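You operate a simulated robot arm through the tools that you are given. There is no shell and no other tool.

You are at the controls of a simulated robot arm. One attempt, no reset.

JOB
Wipe the dust off the vacuum plate and lay the foil on its marks.
Fine: run the carriage home with hands clear, then main switch off before the wipe; rag back.

Only the result counts: the job must be done as asked and must still hold three seconds after the hand-in. Knocking over, shifting, dropping, spilling or breaking anything else fails it.

ROBOT AND FRAMES
A 7-joint arm with a two-finger parallel gripper on a trunk, on a base that drives. Base frame: it is fixed to the floor where the robot stands at the start and does not move with it; the origin is under the middle of the robot, x ahead of it, y to its left, z up; the surface under the hand at the start is at about z = 0.997. Readings come in m, degrees, newtons and seconds.
Its first joint turns from -166.0 to 166.0 degrees. Places, roughly: coater main switch [0.5, 0.3, 0.9]; foil carrier with the black lug [3.75, 1.25, 0.75]; foil carrier with the blue lug [4, 1.25, 0.75]; foil carrier with the orange lug [2.75, 1.25, 0.75]; foil carrier with the white lug [2, 1.25, 0.75]; foil carrier with the yellow lug [2.25, 1.25, 0.75]; near end of the vacuum plate [0.7, 0.3, 1]; return button [0.5, 0, 0.9]; vacuum plate [0.7, 0.1, 1]. Payload 3.43 kg.
Tool frame: the origin (TCP) lies between the finger pads and is the grasp point; the fingertips stand 0.03 m ahead of it; z points along the fingers, y is the line along which they close. The gripper opens to 0.094 m. The fingers are 0.028 m wide and 0.01 m thick; the gripper's body (0.05 by 0.096 m) begins 0.055 m behind the TCP.
Orientation is told as [roll, pitch, yaw] about the base's x, y, z axes, in that order, counted from this pose: with the fingers straight down and closing along the base's y, the tool's x points along the base's -x, its y along +y and its z along -z.

CONTROLS
- The arm moves only by the tool nudge_tool. Its argument "motion" is a list of rows, each an object (a shift or turn left out is 0, a gripper value left out holds the last) with "xyz": the shift along the tool's x, y, z in units of 250 mm (1.0 is 250 mm), a list of three; "dr": the turn, a rotation vector about the tool's x, y, z in units of 120 degrees (1.0 is 120 degrees), a list of three; "hand": the closure, from 0 (fully open) to 1 (shut). In form: [{"xyz": [dx, dy, dz], "dr": [ax, ay, az], "hand": hand}, ...]. A call has 1 to 20 rows; each row is the pose to reach, as a shift and turn from the pose commanded when the call began, along the tool's axes at that moment. A call with a number of a shift or a turn outside -1 to 1 is refused whole. Each row takes 0.2 s and may step no farther than 0.05 m and 8.6 degrees from the row before; otherwise, or with a gripper value out of range, the whole call is refused. A pose out of reach is approached as far as the arm can. The call stops where the force on the tool passes 60 N (or 10 N more than at its start, if that is more) or the arm is blocked; 0.2 s more then pass. The fingers move at their own pace (about 0.045 m/s each) and stop on an object; they squeeze with about 39 N. The grip force told is the motor's: it shows also when the fingers shut on nothing. Time passes only in rows, and 0.2 s behind the last, so rows that repeat a pose let the fingers close. It gives the time, the measured TCP pose, the force on the tool (base axes), the opening and the grip force at its end, in the units of the frame above (readings bear some noise), with the torque about the TCP (base axes, N m) and any sound that the robot's microphone picked up.
- Cameras (640 x 400 px; columns grow to the right, rows downward): "scene" is now at [0.0293, 0.194, 1.4141]; the picture's right is [-0.36, -0.93, 0.00], its down [-0.30, 0.12, -0.95] and it looks along [0.88, -0.34, -0.32] (base axes); focal length 278 px, centre (320, 200). "wrist" rides on the gripper at [0.076, 0.014, -0.103] in the tool frame; the picture's right is [-0.18, 0.98, 0.00], its down [-0.75, -0.14, -0.64] and it looks along [-0.63, -0.12, 0.77] (tool axes); focal length 243 px, centre (320, 200). There is no depth. A picture from a camera that has moved, and an enlarged one, comes with that camera's place and axes in the base frame and with its lens.
- snapshot(camera): a new picture of that camera. The clock stands still meanwhile.
- roll_base(legs): drives the robot by 1 to 6 legs, each [ahead, turn to the left] in m and degrees, along the robot's own axes; the way and the turn of a leg run together, so that a leg with both is an arc; at most 1.5 m and 180 degrees a leg. The arm and the cameras ride along, it lands a little off, and it stops where it bumps. It gives what a move gives.
- aim_head(pan, tilt): turns the head with the scene camera to pan (to the left, within 120 degrees either way) and tilt (down, from -29 to 69), counted from straight ahead of the robot. It gives what a move gives.
- close_up(camera, box): a new picture of the part [left, top, right, bottom] of that camera's present view, enlarged. The clock stands still meanwhile.
- finish_job(): hands the job in; it is judged then, once.

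Nothing tells you exact positions but the pictures and the camera data. Unless the task says otherwise, let go and move clear before handing in.

The tools are called after "Call:" by a JSON object that holds its "op" and its "data". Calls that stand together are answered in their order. nudge_tool: Moves the arm, as the interface text tells. Its arguments: {"type":"object","properties":{"motion":{"type":"array","items":{"type":"object","properties":{"xyz":{"type":"array","items":{"type":"number"}},"dr":{"type":"array","items":{"type":"number"}},"hand":{"type":"number"}}}}},"required":["motion"]} The other tools are called the same way: roll_base (legs) drives the base; aim_head (pan, tilt) turns the head that bears the scene camera; snapshot (camera) takes a picture; close_up (camera, box) takes an enlarged picture of a part of a camera's view; finish_job () hands the job in.

At the start:

```text
time_s: 0.0
tool_pos: [0.5883, 0.0853, 1.3042]
tool_rot: [0.0, -0.1, 0.3]
contact_force: [0.5, 0.1, 0.0]
ft_torque: [0.01, -0.03, 0.02]
width: 0.094
grasp_force: 0.1
robot x, y, heading: [-0.0003, -0.0079, 0.1]
head pan, tilt: [-21.2, 18.6]
```

scene: 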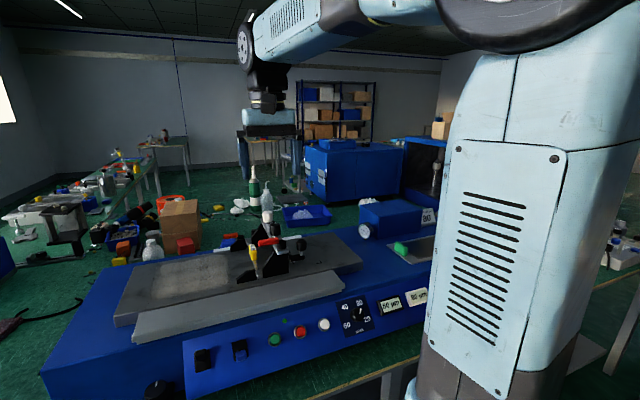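
wrist: 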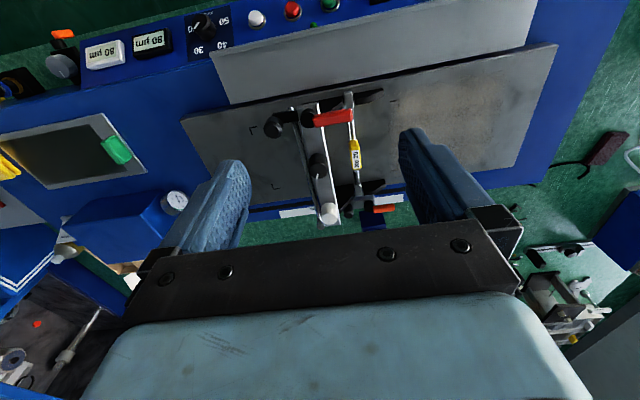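

I see a blue film coater with a grey vacuum plate (dusty at its near/left end), a carriage standing mid-plate, and a front panel with buttons and switches. I'll look closer at the panel and surroundings before moving anything.

Call:
{"op": "close_up", "data": {"camera": "scene", "box": [100, 180, 440, 400]}}

Call:
{"op": "close_up", "data": {"camera": "scene", "box": [180, 280, 440, 400]}}

Call:
{"op": "close_up", "data": {"camera": "wrist", "box": [0, 0, 640, 250]}}

Call:
{"op": "close_up", "data": {"camera": "scene", "box": [0, 120, 240, 270]}}

```text
1.82 times, centred on (270, 290) of scene
camera zoom: at [0.0293, 0.194, 1.4141], right [-0.36, -0.93, 0.0], down [-0.3, 0.12, -0.95], along [0.88, -0.34, -0.32], focal length 506 px, centre (411, 36)
```

zoom: 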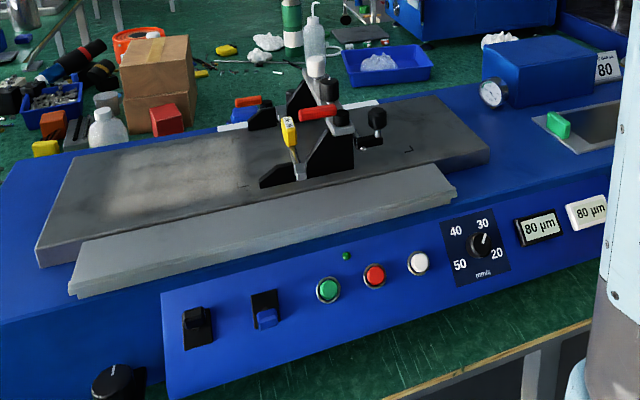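

```text
2.46 times, centred on (310, 340) of scene
camera zoom: at [0.0293, 0.194, 1.4141], right [-0.36, -0.93, 0.0], down [-0.3, 0.12, -0.95], along [0.88, -0.34, -0.32], focal length 685 px, centre (345, -145)
```

zoom: 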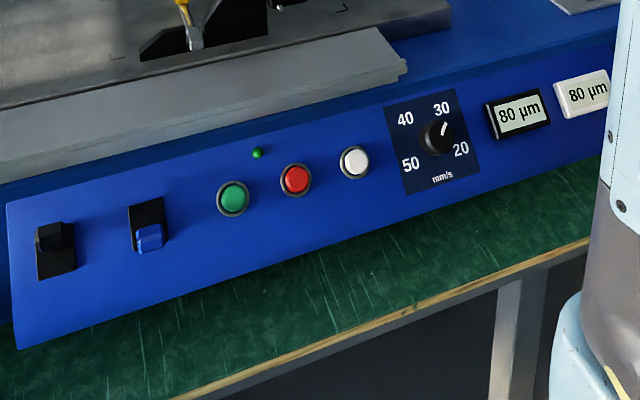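

```text
1.00 times, centred on (320, 125) of wrist (not enlarged: the box is as wide or as high as the picture)
camera zoom: at [0.5107, 0.0986, 1.4056], right [0.18, 0.98, 0.0], down [0.75, -0.14, 0.64], along [0.63, -0.11, -0.77], focal length 243 px, centre (320, 275)
```

zoom: 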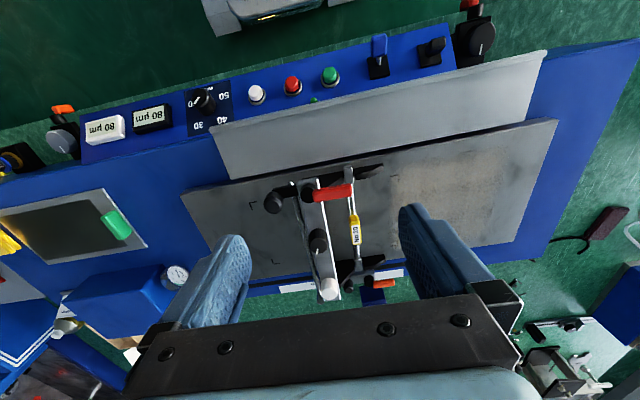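

```text
2.67 times, centred on (120, 195) of scene
camera zoom: at [0.0293, 0.194, 1.4141], right [-0.36, -0.93, 0.0], down [-0.3, 0.12, -0.95], along [0.88, -0.34, -0.32], focal length 742 px, centre (853, 213)
```

zoom: 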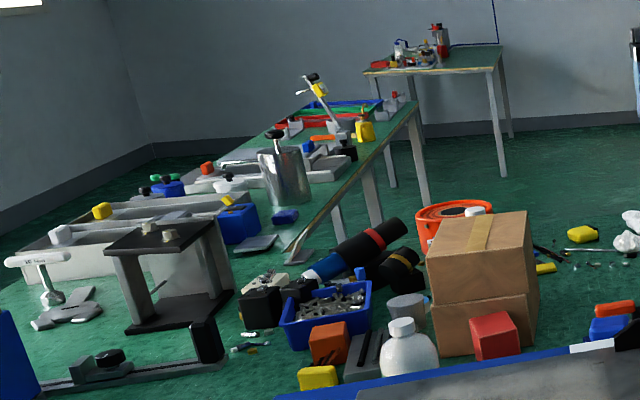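

The panel has two rocker switches (left), green/red/white buttons, a speed knob and gauges. I need to read all labels, find the rag and find out which foil is meant.

Call:
{"op": "close_up", "data": {"camera": "wrist", "box": [0, 0, 200, 125]}}

Call:
{"op": "close_up", "data": {"camera": "wrist", "box": [240, 70, 400, 230]}}

Call:
{"op": "close_up", "data": {"camera": "wrist", "box": [180, 0, 480, 110]}}

Call:
{"op": "close_up", "data": {"camera": "scene", "box": [340, 190, 440, 270]}}

Call:
{"op": "close_up", "data": {"camera": "scene", "box": [200, 190, 340, 290]}}

Call:
{"op": "aim_head", "data": {"pan": 40, "tilt": 25}}

Call:
{"op": "snapshot", "data": {"camera": "scene"}}

```text
3.20 times, centred on (100, 62) of wrist
camera zoom: at [0.5107, 0.0986, 1.4056], right [0.18, 0.98, 0.0], down [0.75, -0.14, 0.64], along [0.63, -0.11, -0.77], focal length 776 px, centre (1024, 640)
```

zoom: 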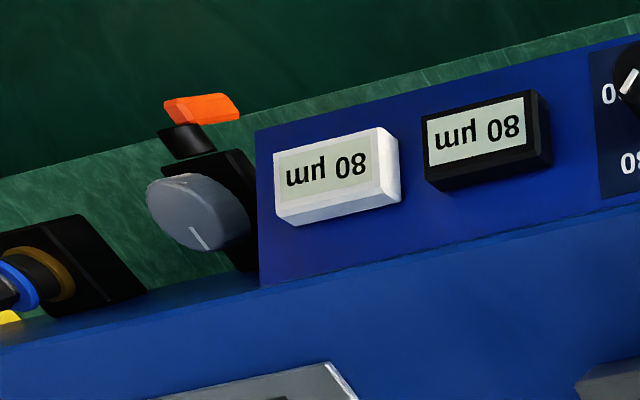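

```text
2.50 times, centred on (320, 150) of wrist
camera zoom: at [0.5107, 0.0986, 1.4056], right [0.18, 0.98, 0.0], down [0.75, -0.14, 0.64], along [0.63, -0.11, -0.77], focal length 606 px, centre (320, 325)
```

zoom: 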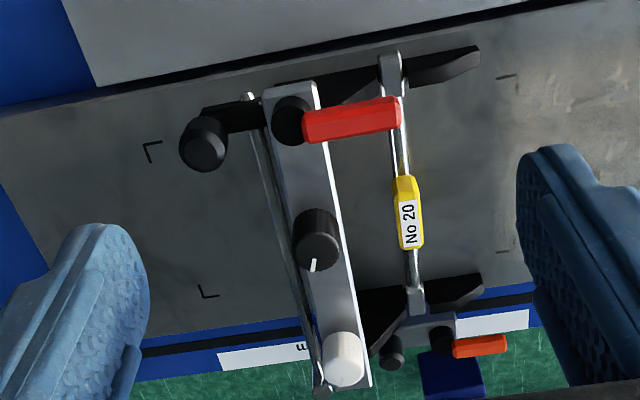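

```text
2.13 times, centred on (330, 55) of wrist
camera zoom: at [0.5107, 0.0986, 1.4056], right [0.18, 0.98, 0.0], down [0.75, -0.14, 0.64], along [0.63, -0.11, -0.77], focal length 518 px, centre (299, 509)
```

zoom: 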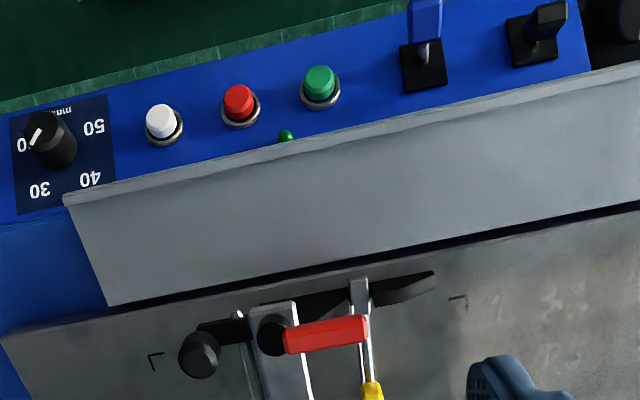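

```text
5.00 times, centred on (390, 230) of scene
camera zoom: at [0.0293, 0.194, 1.4141], right [-0.36, -0.93, 0.0], down [-0.3, 0.12, -0.95], along [0.88, -0.34, -0.32], focal length 1391 px, centre (-30, 50)
```

zoom: 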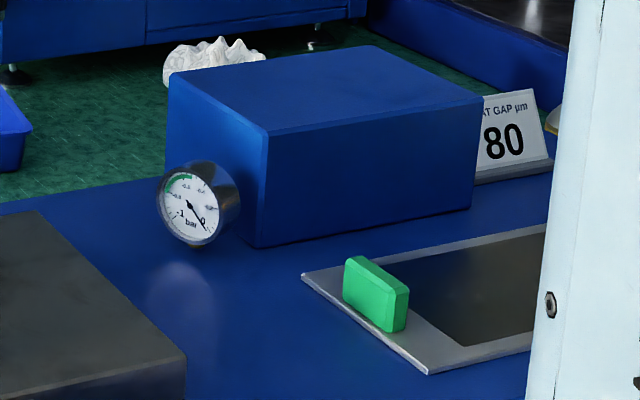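

```text
4.00 times, centred on (270, 240) of scene
camera zoom: at [0.0293, 0.194, 1.4141], right [-0.36, -0.93, 0.0], down [-0.3, 0.12, -0.95], along [0.88, -0.34, -0.32], focal length 1113 px, centre (520, 40)
```

zoom: 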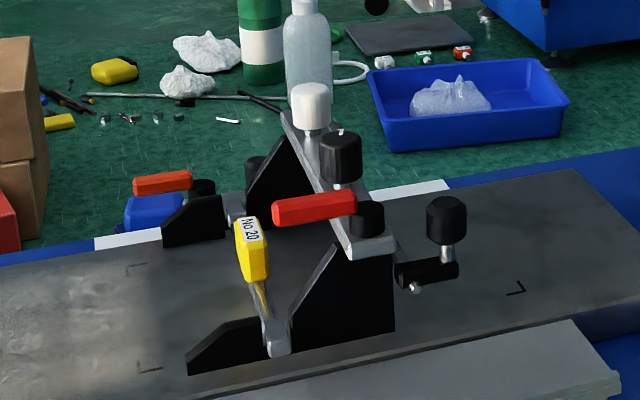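

```text
time_s: 1.3
tool_pos: [0.5868, 0.0843, 1.3054]
tool_rot: [0.0, 0.0, 0.4]
contact_force: [0.3, 0.2, -0.4]
ft_torque: [-0.01, 0.02, 0.0]
width: 0.0939
grasp_force: 0.0
robot x, y, heading: [0.0019, -0.0073, 0.2]
head pan, tilt: [40.0, 25.0]
```

```text
taken
camera scene: at [0.0129, 0.2869, 1.4037], right [0.64, -0.77, 0.0], down [-0.32, -0.27, -0.91], along [0.69, 0.58, -0.42], focal length 278 px, centre (320, 200)
```

scene: 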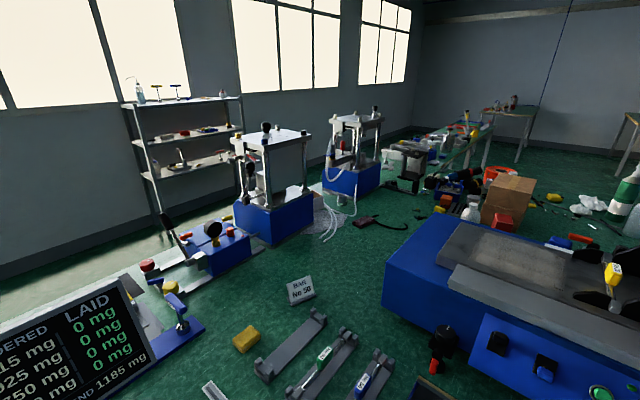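

There is a display board with ORDERED/LAID figures to the left and bars in cradles. I'll survey the whole room in both directions.

Call:
{"op": "close_up", "data": {"camera": "scene", "box": [120, 250, 440, 400]}}

Call:
{"op": "close_up", "data": {"camera": "scene", "box": [380, 90, 640, 250]}}

Call:
{"op": "aim_head", "data": {"pan": 80, "tilt": 35}}

Call:
{"op": "snapshot", "data": {"camera": "scene"}}

Call:
{"op": "aim_head", "data": {"pan": 118, "tilt": 20}}

Call:
{"op": "snapshot", "data": {"camera": "scene"}}

Call:
{"op": "aim_head", "data": {"pan": -60, "tilt": 20}}

Call:
{"op": "snapshot", "data": {"camera": "scene"}}

Call:
{"op": "aim_head", "data": {"pan": -110, "tilt": 20}}

Call:
{"op": "snapshot", "data": {"camera": "scene"}}

Call:
{"op": "aim_head", "data": {"pan": 0, "tilt": 40}}

Call:
{"op": "snapshot", "data": {"camera": "scene"}}

```text
2.00 times, centred on (280, 325) of scene
camera zoom: at [0.0129, 0.2869, 1.4037], right [0.64, -0.77, 0.0], down [-0.32, -0.27, -0.91], along [0.69, 0.58, -0.42], focal length 556 px, centre (400, -50)
```

zoom: 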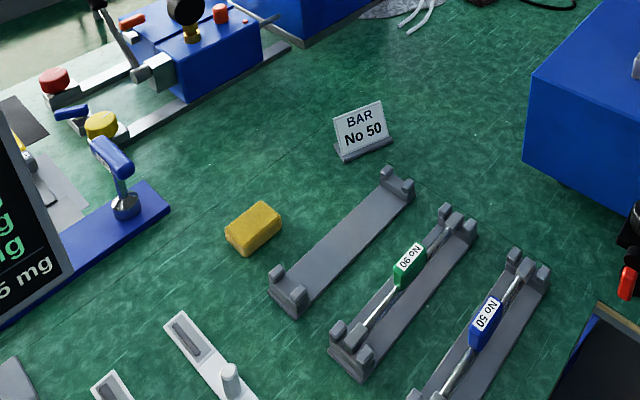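

```text
2.46 times, centred on (510, 170) of scene
camera zoom: at [0.0129, 0.2869, 1.4037], right [0.64, -0.77, 0.0], down [-0.32, -0.27, -0.91], along [0.69, 0.58, -0.42], focal length 685 px, centre (-148, 274)
```

zoom: 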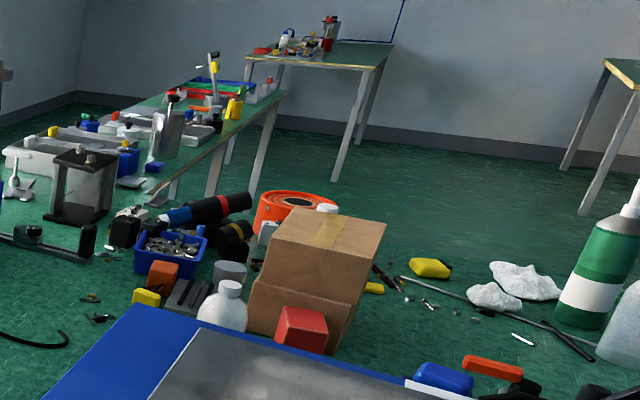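

```text
time_s: 2.4
tool_pos: [0.5886, 0.0858, 1.3048]
tool_rot: [0.0, -0.1, 0.4]
contact_force: [0.0, 0.7, 0.0]
ft_torque: [0.04, 0.01, 0.05]
width: 0.0942
grasp_force: 0.0
robot x, y, heading: [0.0008, -0.0039, 0.1]
head pan, tilt: [80.0, 35.0]
```

```text
taken
camera scene: at [-0.0424, 0.3144, 1.388], right [0.98, -0.17, 0.0], down [-0.1, -0.56, -0.82], along [0.14, 0.81, -0.57], focal length 278 px, centre (320, 200)
```

scene: 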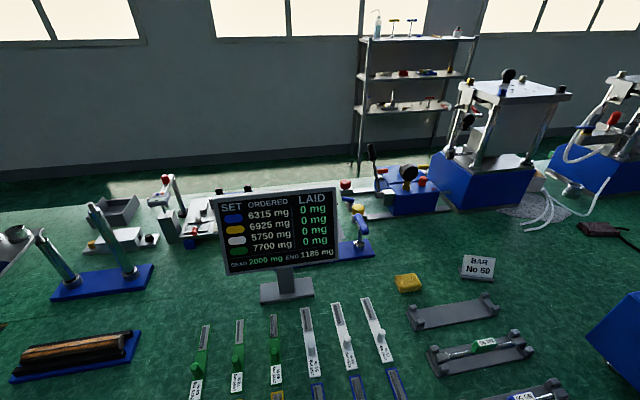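

```text
time_s: 3.4
tool_pos: [0.588, 0.0834, 1.3052]
tool_rot: [0.0, 0.1, 0.4]
contact_force: [-0.4, 0.1, 0.2]
ft_torque: [0.0, 0.01, 0.01]
width: 0.094
grasp_force: 0.1
robot x, y, heading: [0.0016, -0.0062, -0.1]
head pan, tilt: [118.0, 20.0]
```

```text
taken
camera scene: at [-0.1014, 0.3099, 1.4118], right [0.88, 0.47, 0.0], down [0.16, -0.3, -0.94], along [-0.44, 0.83, -0.34], focal length 278 px, centre (320, 200)
```

scene: 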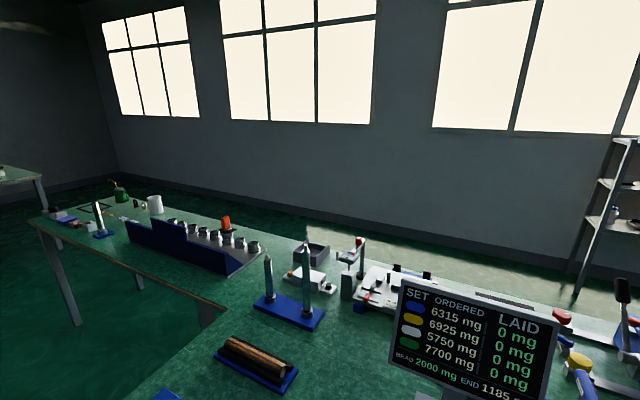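

```text
time_s: 6.1
tool_pos: [0.5881, 0.0847, 1.3038]
tool_rot: [-0.1, 0.1, 0.3]
contact_force: [0.6, 0.0, -0.3]
ft_torque: [0.01, 0.0, -0.02]
width: 0.0941
grasp_force: 0.2
robot x, y, heading: [-0.0026, -0.0076, 0.0]
head pan, tilt: [-60.0, 20.0]
```

```text
taken
camera scene: at [-0.0111, 0.1471, 1.4118], right [-0.87, -0.5, 0.0], down [-0.17, 0.3, -0.94], along [0.47, -0.81, -0.34], focal length 278 px, centre (320, 200)
```

scene: 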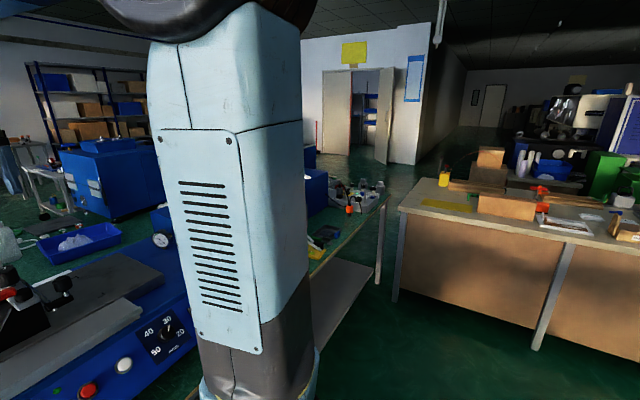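

```text
time_s: 7.3
tool_pos: [0.5869, 0.0856, 1.3051]
tool_rot: [0.0, 0.0, 0.4]
contact_force: [0.0, -0.2, -0.6]
ft_torque: [0.0, 0.01, 0.0]
width: 0.0939
grasp_force: 0.0
robot x, y, heading: [0.0, -0.0054, -0.2]
head pan, tilt: [-110.0, 20.0]
```

```text
taken
camera scene: at [-0.0894, 0.1401, 1.4119], right [-0.94, 0.34, 0.0], down [0.12, 0.32, -0.94], along [-0.32, -0.88, -0.34], focal length 278 px, centre (320, 200)
```

scene: 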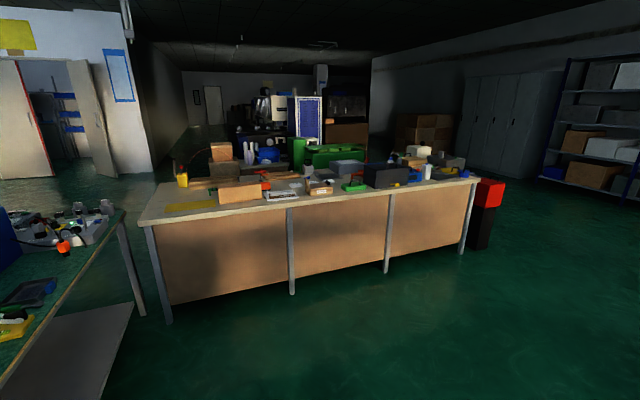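

```text
time_s: 9.2
tool_pos: [0.5885, 0.0846, 1.3041]
tool_rot: [0.0, 0.0, 0.4]
contact_force: [-0.6, -0.4, 0.1]
ft_torque: [0.01, -0.04, 0.0]
width: 0.0939
grasp_force: 0.1
robot x, y, heading: [0.0009, -0.008, -0.0]
head pan, tilt: [0.0, 40.0]
```

```text
taken
camera scene: at [0.0273, 0.2277, 1.3804], right [0.0, -1.0, 0.0], down [-0.64, 0.0, -0.77], along [0.77, 0.0, -0.64], focal length 278 px, centre (320, 200)
```

scene: 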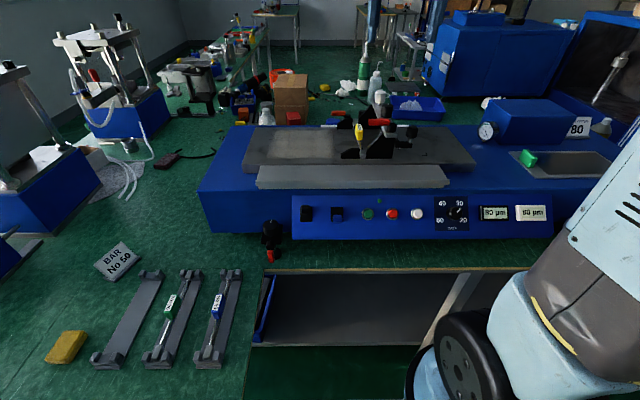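

The carriers stand on the far bench to the left-front. I'll zoom on the candidates for rag, carriers and any signs.

Call:
{"op": "close_up", "data": {"camera": "scene", "box": [0, 230, 290, 400]}}

Call:
{"op": "close_up", "data": {"camera": "scene", "box": [160, 0, 420, 140]}}

Call:
{"op": "close_up", "data": {"camera": "scene", "box": [460, 80, 640, 200]}}

Call:
{"op": "close_up", "data": {"camera": "scene", "box": [230, 110, 490, 270]}}

Call:
{"op": "aim_head", "data": {"pan": 25, "tilt": 15}}

Call:
{"op": "close_up", "data": {"camera": "scene", "box": [240, 130, 420, 240]}}

Call:
{"op": "snapshot", "data": {"camera": "scene"}}

Call:
{"op": "aim_head", "data": {"pan": -35, "tilt": 25}}

Call:
{"op": "snapshot", "data": {"camera": "scene"}}

```text
2.21 times, centred on (145, 315) of scene
camera zoom: at [0.0273, 0.2277, 1.3804], right [0.0, -1.0, 0.0], down [-0.64, 0.0, -0.77], along [0.77, 0.0, -0.64], focal length 614 px, centre (706, -54)
```

zoom: 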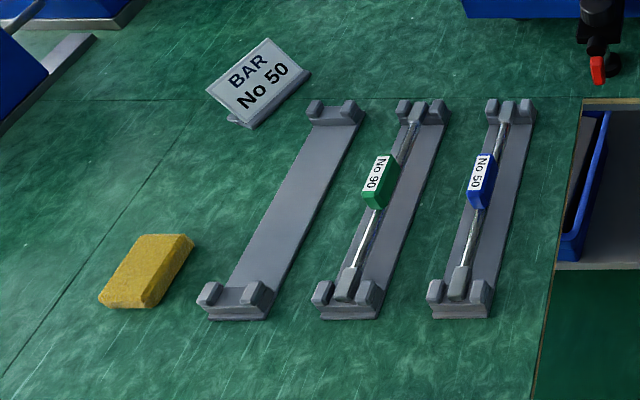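

```text
2.46 times, centred on (290, 70) of scene
camera zoom: at [0.0273, 0.2277, 1.3804], right [0.0, -1.0, 0.0], down [-0.64, 0.0, -0.77], along [0.77, 0.0, -0.64], focal length 685 px, centre (394, 520)
```

zoom: 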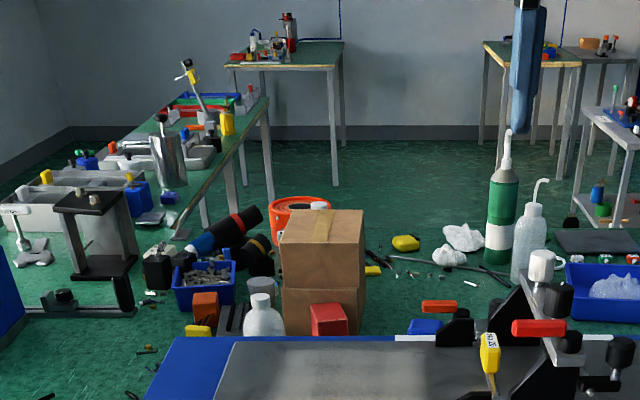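

```text
3.33 times, centred on (550, 140) of scene
camera zoom: at [0.0273, 0.2277, 1.3804], right [0.0, -1.0, 0.0], down [-0.64, 0.0, -0.77], along [0.77, 0.0, -0.64], focal length 927 px, centre (-447, 400)
```

zoom: 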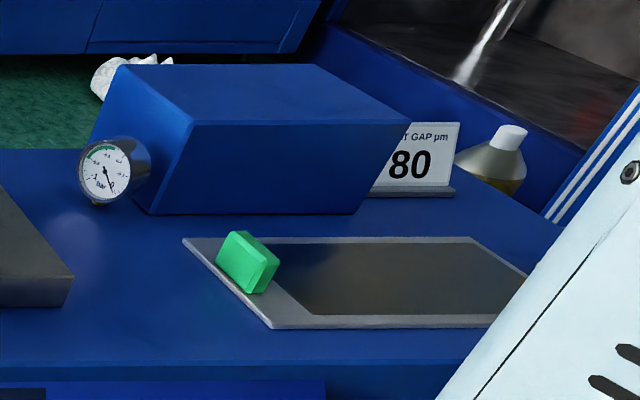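

```text
2.46 times, centred on (360, 190) of scene
camera zoom: at [0.0273, 0.2277, 1.3804], right [0.0, -1.0, 0.0], down [-0.64, 0.0, -0.77], along [0.77, 0.0, -0.64], focal length 685 px, centre (222, 225)
```

zoom: 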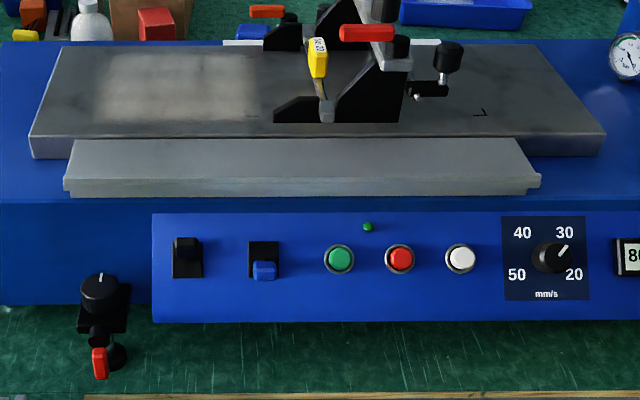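

```text
time_s: 10.0
tool_pos: [0.5877, 0.0856, 1.3047]
tool_rot: [0.0, 0.0, 0.5]
contact_force: [-0.4, -0.2, 0.1]
ft_torque: [0.0, -0.02, 0.01]
width: 0.0938
grasp_force: 0.1
robot x, y, heading: [-0.0, -0.0087, -0.0]
head pan, tilt: [25.0, 15.0]
```

```text
3.56 times, centred on (330, 185) of scene
camera zoom: at [0.027, 0.2671, 1.4199], right [0.42, -0.91, 0.0], down [-0.24, -0.11, -0.97], along [0.88, 0.41, -0.26], focal length 989 px, centre (284, 253)
```

zoom: 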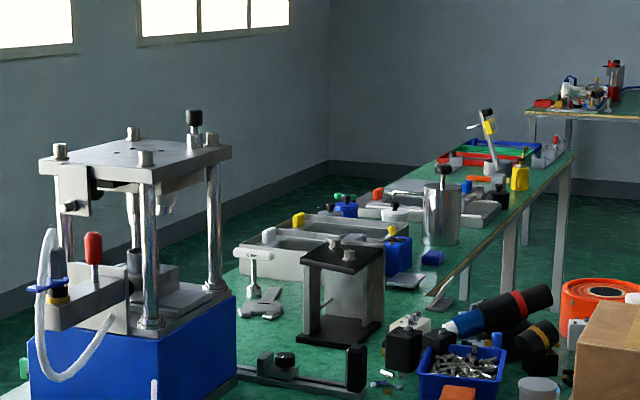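

```text
taken
camera scene: at [0.027, 0.2671, 1.4199], right [0.42, -0.91, 0.0], down [-0.24, -0.11, -0.97], along [0.88, 0.41, -0.26], focal length 278 px, centre (320, 200)
```

scene: 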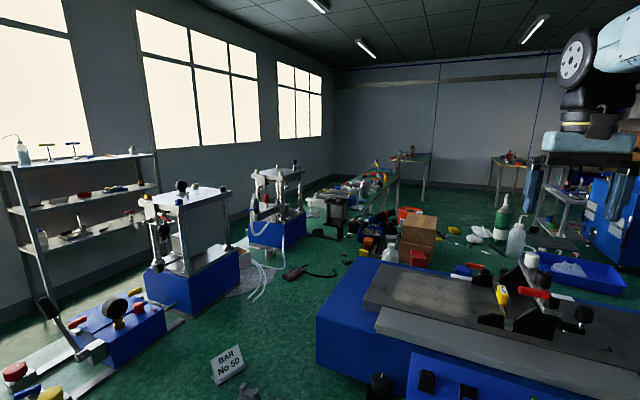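

```text
time_s: 11.3
tool_pos: [0.5874, 0.0852, 1.3035]
tool_rot: [0.0, 0.1, 0.4]
contact_force: [0.9, 0.0, 1.0]
ft_torque: [-0.03, 0.0, -0.02]
width: 0.094
grasp_force: 0.1
robot x, y, heading: [-0.0015, -0.0034, -0.1]
head pan, tilt: [-35.0, 25.0]
```

```text
taken
camera scene: at [0.0178, 0.1749, 1.4038], right [-0.57, -0.82, 0.0], down [-0.35, 0.24, -0.91], along [0.74, -0.52, -0.42], focal length 278 px, centre (320, 200)
```

scene: 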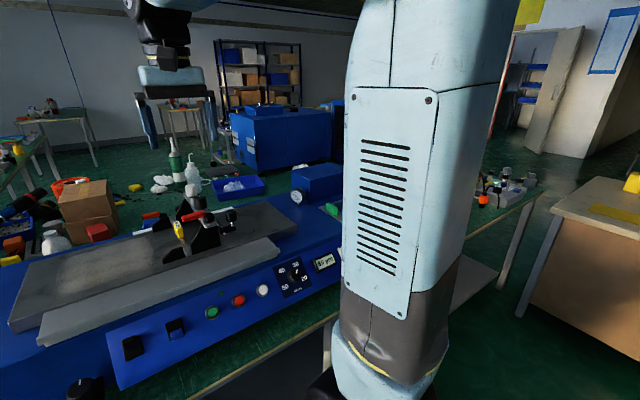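

The white button (y≈0) matches the return button and the black rocker (y≈0.26) the main switch. Now I look for the rag and better views of signs and the room's layout.

Call:
{"op": "aim_head", "data": {"pan": 60, "tilt": 55}}

Call:
{"op": "snapshot", "data": {"camera": "scene"}}

Call:
{"op": "close_up", "data": {"camera": "scene", "box": [200, 0, 400, 120]}}

Call:
{"op": "aim_head", "data": {"pan": 100, "tilt": 45}}

Call:
{"op": "snapshot", "data": {"camera": "scene"}}

Call:
{"op": "aim_head", "data": {"pan": 0, "tilt": 69}}

Call:
{"op": "snapshot", "data": {"camera": "scene"}}

Call:
{"op": "aim_head", "data": {"pan": -50, "tilt": 50}}

Call:
{"op": "snapshot", "data": {"camera": "scene"}}

```text
time_s: 13.1
tool_pos: [0.5879, 0.0847, 1.3054]
tool_rot: [0.0, 0.0, 0.4]
contact_force: [0.5, -0.3, -0.2]
ft_torque: [0.0, 0.0, 0.02]
width: 0.0939
grasp_force: 0.0
robot x, y, heading: [0.004, -0.0059, -0.1]
head pan, tilt: [60.0, 55.0]
```

```text
taken
camera scene: at [-0.0217, 0.2901, 1.3598], right [0.87, -0.5, 0.0], down [-0.41, -0.71, -0.57], along [0.29, 0.5, -0.82], focal length 278 px, centre (320, 200)
```

scene: 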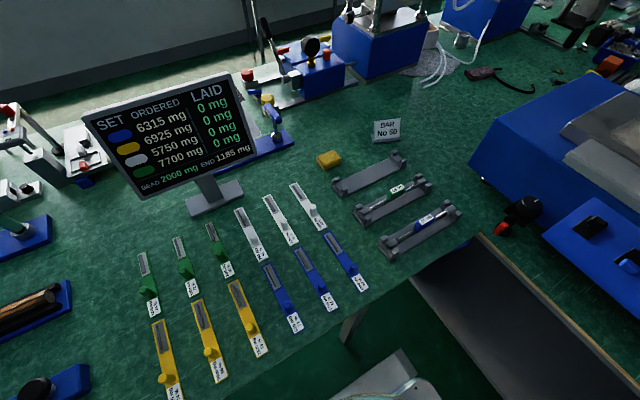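

```text
3.20 times, centred on (300, 60) of scene
camera zoom: at [-0.0217, 0.2901, 1.3598], right [0.87, -0.5, 0.0], down [-0.41, -0.71, -0.57], along [0.29, 0.5, -0.82], focal length 890 px, centre (384, 648)
```

zoom: 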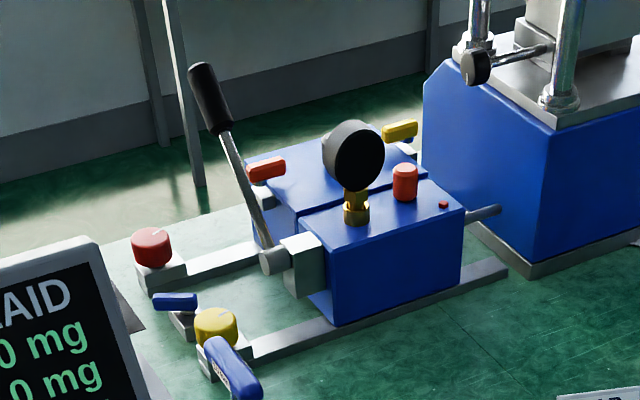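

```text
time_s: 14.1
tool_pos: [0.5869, 0.0859, 1.3043]
tool_rot: [0.1, 0.0, 0.4]
contact_force: [1.7, -0.7, 0.0]
ft_torque: [0.03, 0.01, 0.0]
width: 0.094
grasp_force: 0.0
robot x, y, heading: [0.0002, -0.0089, 0.0]
head pan, tilt: [100.0, 45.0]
```

```text
taken
camera scene: at [-0.0718, 0.3077, 1.3732], right [0.98, 0.17, 0.0], down [0.12, -0.7, -0.71], along [-0.12, 0.7, -0.71], focal length 278 px, centre (320, 200)
```

scene: 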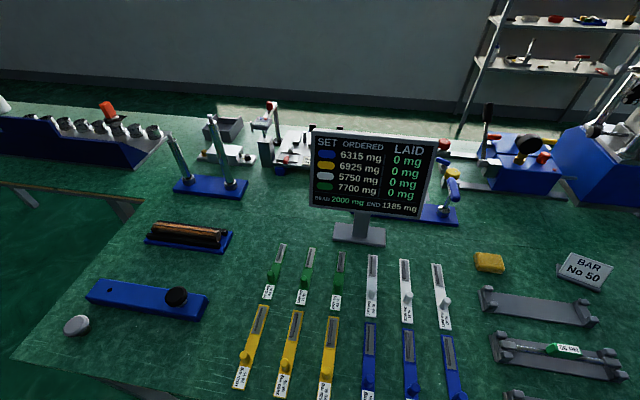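

```text
time_s: 15.9
tool_pos: [0.5867, 0.0844, 1.304]
tool_rot: [0.1, 0.0, 0.3]
contact_force: [0.6, -0.3, 0.2]
ft_torque: [-0.02, 0.01, -0.01]
width: 0.0943
grasp_force: 0.1
robot x, y, heading: [-0.0047, -0.006, -0.2]
head pan, tilt: [0.0, 68.8]
```

```text
taken
camera scene: at [-0.0018, 0.2277, 1.3443], right [0.0, -1.0, 0.0], down [-0.93, 0.0, -0.36], along [0.36, 0.0, -0.93], focal length 278 px, centre (320, 200)
```

scene: 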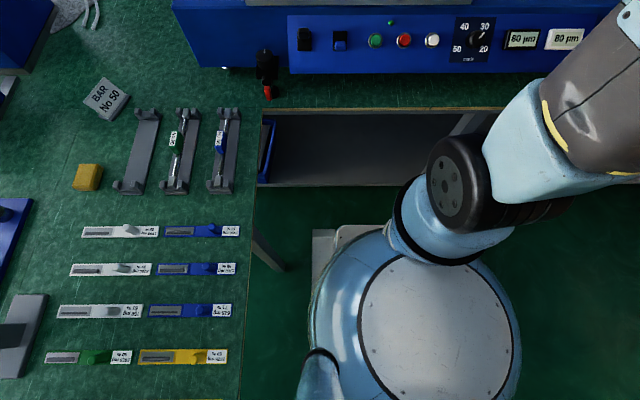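

```text
time_s: 17.1
tool_pos: [0.5877, 0.0852, 1.3035]
tool_rot: [-0.1, 0.0, 0.4]
contact_force: [0.3, 0.3, -0.6]
ft_torque: [0.02, -0.02, -0.02]
width: 0.0941
grasp_force: 0.1
robot x, y, heading: [-0.0014, -0.0049, -0.2]
head pan, tilt: [-50.0, 50.0]
```

```text
taken
camera scene: at [-0.0082, 0.1688, 1.3662], right [-0.77, -0.64, 0.0], down [-0.49, 0.59, -0.64], along [0.41, -0.49, -0.77], focal length 278 px, centre (320, 200)
```

scene: 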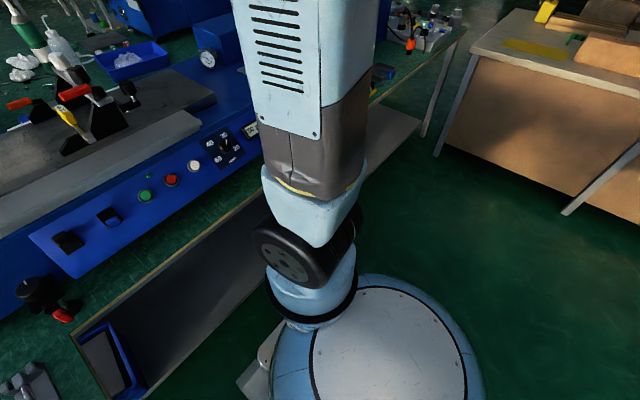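

The only cloth-like thing so far is the yellow pad beside the bar racks. I'll back up a bit to see the right-hand part of the bench that the arm hides, and the passage.

Call:
{"op": "roll_base", "data": {"legs": [[-0.5, 0], [0, -60]]}}

Call:
{"op": "aim_head", "data": {"pan": 0, "tilt": 20}}

Call:
{"op": "snapshot", "data": {"camera": "scene"}}

Call:
{"op": "aim_head", "data": {"pan": 40, "tilt": 20}}

Call:
{"op": "snapshot", "data": {"camera": "scene"}}

```text
time_s: 22.2
tool_pos: [-0.0155, -0.317, 1.3064]
tool_rot: [0.0, 0.0, -40.6]
contact_force: [0.8, 2.2, -0.5]
ft_torque: [-0.1, 0.05, -0.02]
width: 0.0941
grasp_force: 0.0
robot x, y, heading: [-0.5306, -0.0099, -28.9]
head pan, tilt: [-50.0, 50.0]
stopped in leg 2: the robot was blocked; the commanded pose is now the measured one
```

```text
time_s: 23.3
tool_pos: [-0.0168, -0.3166, 1.3062]
tool_rot: [0.0, 0.1, -40.5]
contact_force: [0.4, 0.2, 0.1]
ft_torque: [-0.02, 0.0, 0.02]
width: 0.0942
grasp_force: 0.0
robot x, y, heading: [-0.5316, -0.0118, -28.9]
head pan, tilt: [0.0, 20.0]
```

```text
taken
camera scene: at [-0.3834, 0.1771, 1.4118], right [-0.49, -0.87, 0.0], down [-0.3, 0.17, -0.94], along [0.82, -0.46, -0.34], focal length 278 px, centre (320, 200)
```

scene: 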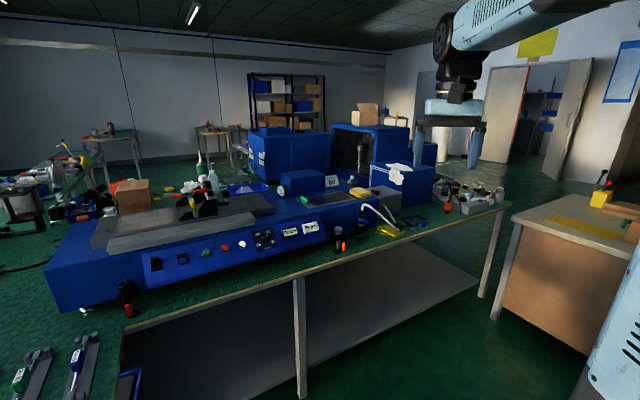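

```text
time_s: 24.4
tool_pos: [-0.0162, -0.3158, 1.3051]
tool_rot: [-0.1, 0.1, -40.5]
contact_force: [-0.7, 0.7, -0.7]
ft_torque: [0.0, 0.01, 0.03]
width: 0.0938
grasp_force: 0.2
robot x, y, heading: [-0.5266, -0.01, -28.9]
head pan, tilt: [40.0, 20.0]
```

```text
taken
camera scene: at [-0.3733, 0.24, 1.4118], right [0.19, -0.98, 0.0], down [-0.34, -0.06, -0.94], along [0.92, 0.18, -0.34], focal length 278 px, centre (320, 200)
```

scene: 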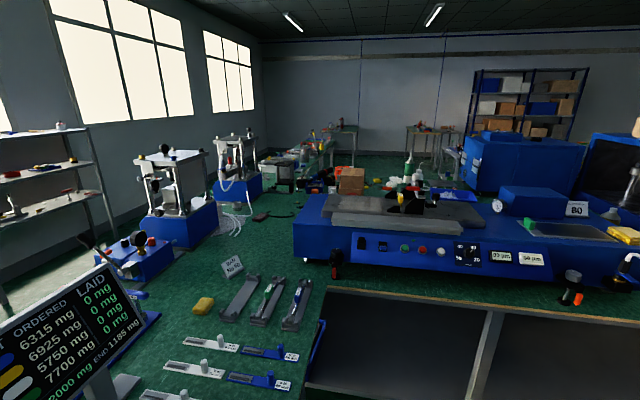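

There is a yellow cloth-like thing on the right end of the coater too, behind the black tray. Zooming in there, and checking what blocked the turn.

Call:
{"op": "close_up", "data": {"camera": "scene", "box": [500, 180, 640, 310]}}

Call:
{"op": "aim_head", "data": {"pan": 0, "tilt": 20}}

Call:
{"op": "close_up", "data": {"camera": "scene", "box": [260, 160, 400, 250]}}

Call:
{"op": "close_up", "data": {"camera": "scene", "box": [360, 150, 520, 250]}}

Call:
{"op": "aim_head", "data": {"pan": 110, "tilt": 40}}

Call:
{"op": "snapshot", "data": {"camera": "scene"}}

Call:
{"op": "aim_head", "data": {"pan": 90, "tilt": 65}}

Call:
{"op": "snapshot", "data": {"camera": "scene"}}

Call:
{"op": "aim_head", "data": {"pan": -70, "tilt": 40}}

Call:
{"op": "snapshot", "data": {"camera": "scene"}}

Call:
{"op": "aim_head", "data": {"pan": -118, "tilt": 40}}

Call:
{"op": "snapshot", "data": {"camera": "scene"}}

```text
3.08 times, centred on (570, 245) of scene
camera zoom: at [-0.3733, 0.24, 1.4118], right [0.19, -0.98, 0.0], down [-0.34, -0.06, -0.94], along [0.92, 0.18, -0.34], focal length 856 px, centre (-449, 62)
```

zoom: 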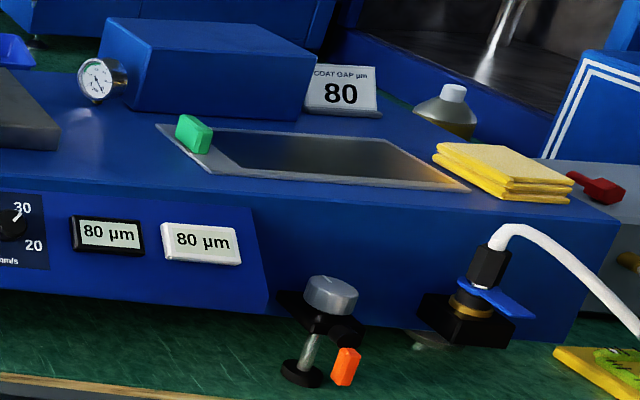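

```text
time_s: 25.5
tool_pos: [-0.0172, -0.3159, 1.3048]
tool_rot: [0.0, 0.1, -40.5]
contact_force: [0.3, 0.2, 0.2]
ft_torque: [0.02, 0.0, -0.03]
width: 0.0938
grasp_force: 0.1
robot x, y, heading: [-0.5317, -0.0079, -29.1]
head pan, tilt: [0.0, 20.0]
```

```text
4.44 times, centred on (330, 205) of scene
camera zoom: at [-0.3833, 0.1772, 1.4118], right [-0.48, -0.87, 0.0], down [-0.3, 0.17, -0.94], along [0.82, -0.46, -0.34], focal length 1236 px, centre (276, 178)
```

zoom: 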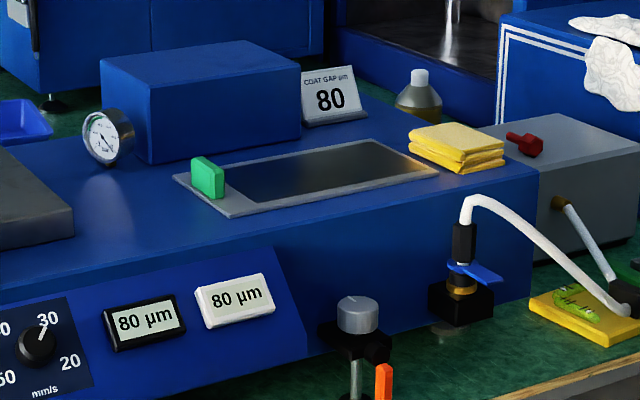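

```text
4.00 times, centred on (440, 200) of scene
camera zoom: at [-0.3833, 0.1772, 1.4118], right [-0.48, -0.87, 0.0], down [-0.3, 0.17, -0.94], along [0.82, -0.46, -0.34], focal length 1113 px, centre (-160, 200)
```

zoom: 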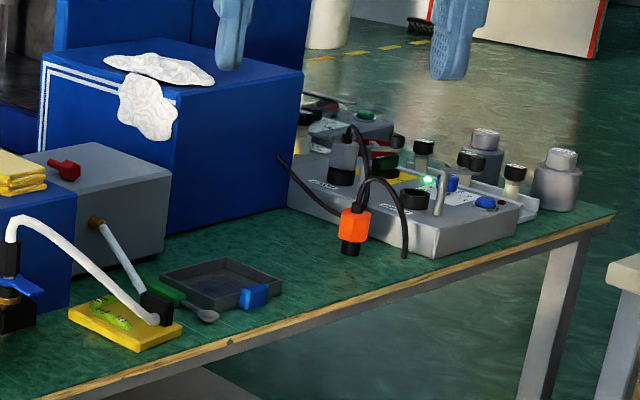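

```text
time_s: 27.4
tool_pos: [-0.0174, -0.3172, 1.3044]
tool_rot: [0.0, 0.0, -40.5]
contact_force: [-0.8, 0.4, -0.2]
ft_torque: [0.02, -0.01, 0.01]
width: 0.0939
grasp_force: 0.1
robot x, y, heading: [-0.5289, -0.012, -29.1]
head pan, tilt: [110.0, 40.0]
```

```text
taken
camera scene: at [-0.4514, 0.3063, 1.3805], right [0.99, -0.16, 0.0], down [-0.1, -0.63, -0.77], along [0.12, 0.76, -0.64], focal length 278 px, centre (320, 200)
```

scene: 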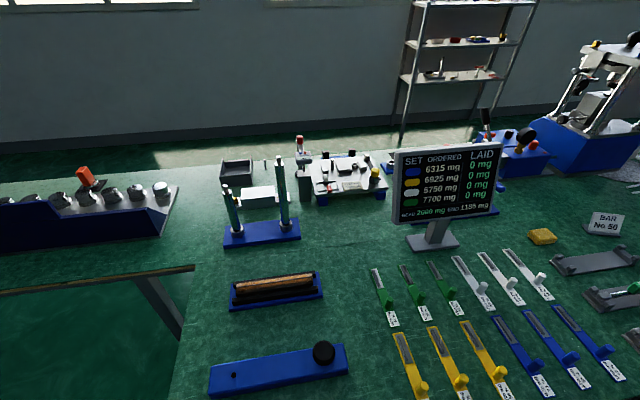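

```text
time_s: 28.2
tool_pos: [-0.0176, -0.3168, 1.3053]
tool_rot: [0.0, 0.0, -40.5]
contact_force: [1.4, 0.2, -1.2]
ft_torque: [0.03, 0.01, -0.04]
width: 0.094
grasp_force: 0.0
robot x, y, heading: [-0.5294, -0.0085, -28.8]
head pan, tilt: [90.0, 65.0]
```

```text
taken
camera scene: at [-0.4353, 0.2755, 1.3482], right [0.87, -0.48, 0.0], down [-0.44, -0.79, -0.42], along [0.2, 0.37, -0.91], focal length 278 px, centre (320, 200)
```

scene: 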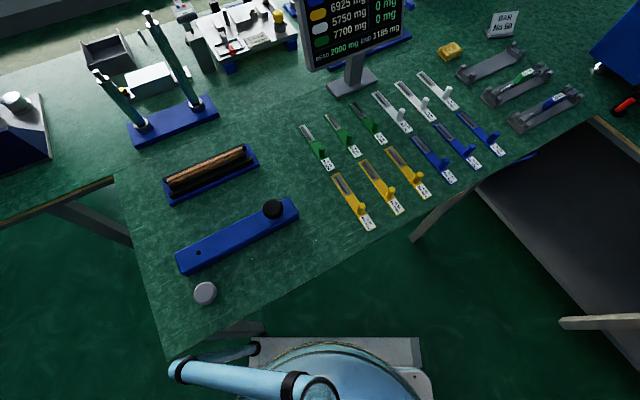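

```text
time_s: 30.7
tool_pos: [-0.0173, -0.3154, 1.3051]
tool_rot: [0.0, 0.0, -40.5]
contact_force: [-0.1, -0.3, 0.4]
ft_torque: [-0.03, -0.05, 0.03]
width: 0.094
grasp_force: 0.1
robot x, y, heading: [-0.5297, -0.0107, -29.3]
head pan, tilt: [-70.0, 40.0]
```

```text
taken
camera scene: at [-0.4781, 0.1384, 1.3804], right [-0.99, 0.16, 0.0], down [0.1, 0.64, -0.77], along [-0.12, -0.76, -0.64], focal length 278 px, centre (320, 200)
```

scene: 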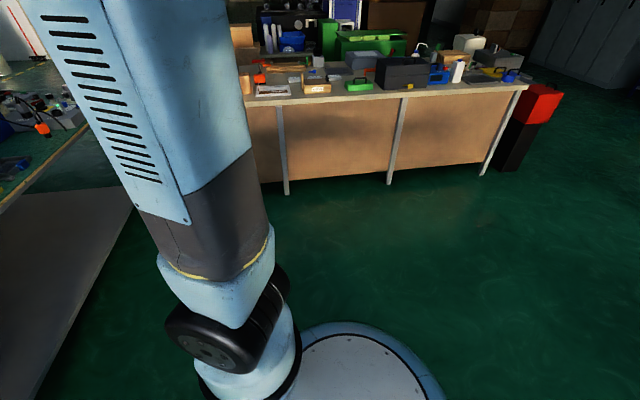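

```text
time_s: 31.9
tool_pos: [-0.0166, -0.3164, 1.3039]
tool_rot: [0.0, 0.0, -40.6]
contact_force: [0.4, 0.4, 0.2]
ft_torque: [0.01, -0.04, 0.0]
width: 0.094
grasp_force: 0.1
robot x, y, heading: [-0.5304, -0.0136, -29.2]
head pan, tilt: [-118.0, 40.0]
```

```text
taken
camera scene: at [-0.5361, 0.176, 1.3805], right [-0.54, 0.84, 0.0], down [0.54, 0.35, -0.77], along [-0.64, -0.42, -0.64], focal length 278 px, centre (320, 200)
```

scene: 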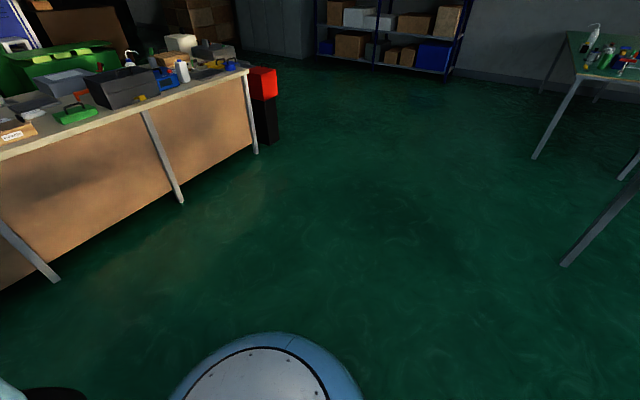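

The rag is the folded yellow cloth on the coater's right end (about [0.67, -0.65]). I'll drive back to the starting stand and inspect the coater with the wrist camera.

Call:
{"op": "roll_base", "data": {"legs": [[0, 29], [0.52, 0]]}}

Call:
{"op": "aim_head", "data": {"pan": 0, "tilt": 35}}

Call:
{"op": "snapshot", "data": {"camera": "scene"}}

Call:
{"op": "snapshot", "data": {"camera": "wrist"}}

```text
time_s: 36.7
tool_pos: [0.6081, 0.0048, 1.3052]
tool_rot: [-0.1, 0.0, -9.3]
contact_force: [-0.1, 1.1, 1.3]
ft_torque: [-0.03, 0.02, -0.05]
width: 0.0939
grasp_force: 0.0
robot x, y, heading: [0.0141, -0.0072, 1.9]
head pan, tilt: [-118.0, 40.0]
```

```text
time_s: 38.6
tool_pos: [0.6087, 0.0038, 1.3064]
tool_rot: [0.0, 0.0, -9.4]
contact_force: [0.0, 0.0, 0.4]
ft_torque: [0.02, -0.02, -0.04]
width: 0.0938
grasp_force: 0.0
robot x, y, heading: [0.0129, -0.0102, 2.1]
head pan, tilt: [0.0, 35.0]
```

```text
taken
camera scene: at [0.0352, 0.2255, 1.388], right [0.03, -1.0, 0.0], down [-0.57, -0.02, -0.82], along [0.82, 0.03, -0.57], focal length 278 px, centre (320, 200)
```

scene: 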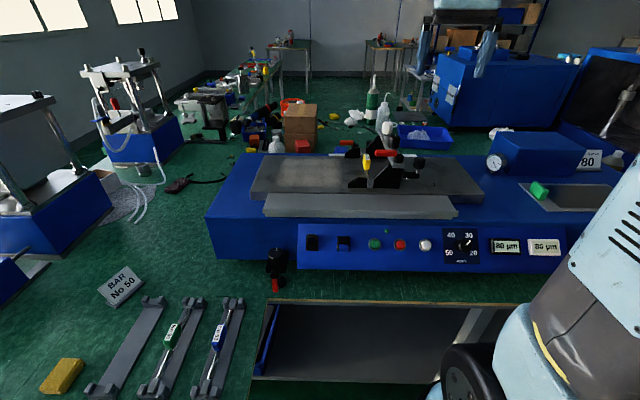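

```text
taken
camera wrist: at [0.5349, 0.0302, 1.4074], right [0.34, 0.94, 0.0], down [0.72, -0.26, 0.64], along [0.6, -0.22, -0.77], focal length 243 px, centre (320, 200)
```

wrist: 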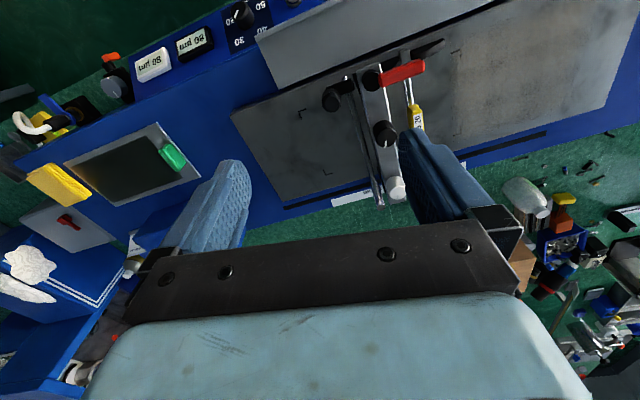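

Back at the coater. I'll pull the gripper back a bit so the wrist camera sees the panel and the plate well.

Call:
{"op": "nudge_tool", "data": {"motion": [{"xyz": [0.12, 0.034, 0.067], "dr": [0, 0, -0.02]}, {"xyz": [0.24, 0.068, 0.133], "dr": [0, 0, -0.04]}, {"xyz": [0.36, 0.102, 0.2], "dr": [0, 0, -0.06]}, {"xyz": [0.48, 0.136, 0.267], "dr": [0, 0, -0.078]}, {"xyz": [0.6, 0.17, 0.333], "dr": [0, 0, -0.078]}, {"xyz": [0.724, 0.204, 0.4], "dr": [0, 0, -0.078]}, {"xyz": [0.724, 0.204, 0.4], "dr": [0, 0, -0.078]}]}}

Call:
{"op": "snapshot", "data": {"camera": "wrist"}}

Call:
{"op": "close_up", "data": {"camera": "wrist", "box": [160, 0, 480, 200]}}

Call:
{"op": "close_up", "data": {"camera": "scene", "box": [230, 200, 470, 320]}}

Call:
{"op": "close_up", "data": {"camera": "scene", "box": [240, 120, 640, 290]}}

```text
time_s: 40.2
tool_pos: [0.436, 0.0823, 1.2086]
tool_rot: [0.1, 0.0, 0.0]
contact_force: [-0.4, 0.4, -0.7]
ft_torque: [0.03, 0.0, 0.0]
width: 0.094
grasp_force: 0.0
robot x, y, heading: [0.0105, -0.0086, 1.8]
head pan, tilt: [0.0, 35.0]
```

```text
taken
camera wrist: at [0.3593, 0.0958, 1.3099], right [0.18, 0.98, 0.0], down [0.75, -0.14, 0.64], along [0.63, -0.12, -0.77], focal length 243 px, centre (320, 200)
```

wrist: 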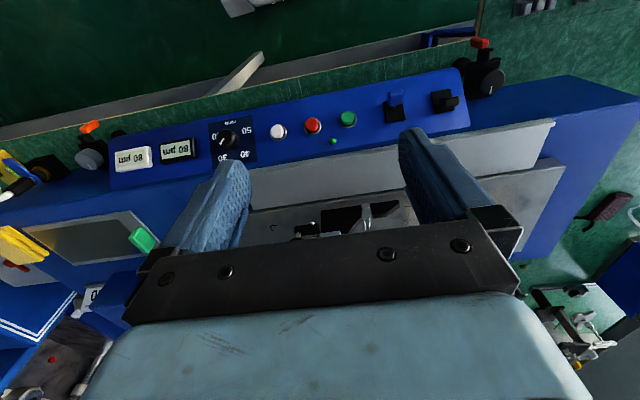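

```text
2.00 times, centred on (320, 100) of wrist
camera zoom: at [0.3593, 0.0958, 1.3099], right [0.18, 0.98, 0.0], down [0.75, -0.14, 0.64], along [0.63, -0.12, -0.77], focal length 485 px, centre (320, 400)
```

zoom: 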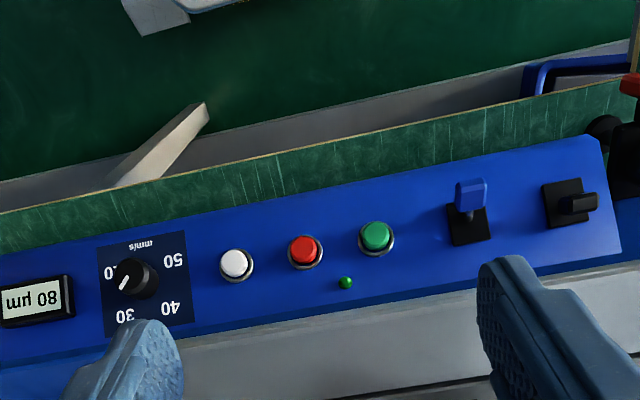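

```text
2.67 times, centred on (350, 260) of scene
camera zoom: at [0.035, 0.2256, 1.388], right [0.03, -1.0, 0.0], down [-0.57, -0.02, -0.82], along [0.82, 0.03, -0.57], focal length 742 px, centre (240, 40)
```

zoom: 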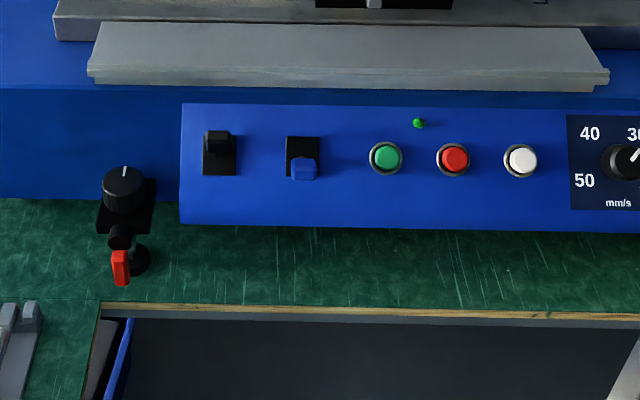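

```text
1.60 times, centred on (440, 205) of scene
camera zoom: at [0.035, 0.2256, 1.388], right [0.03, -1.0, 0.0], down [-0.57, -0.02, -0.82], along [0.82, 0.03, -0.57], focal length 445 px, centre (128, 192)
```

zoom: 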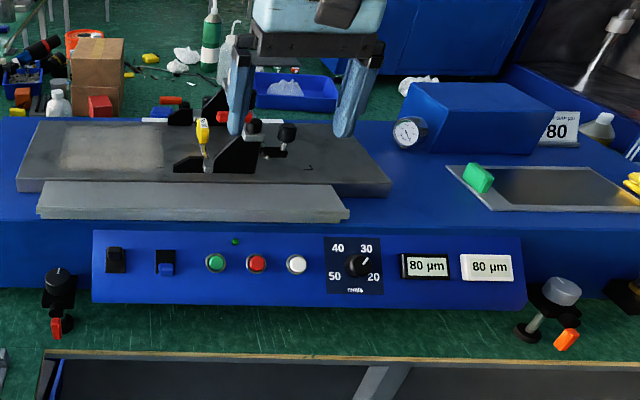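

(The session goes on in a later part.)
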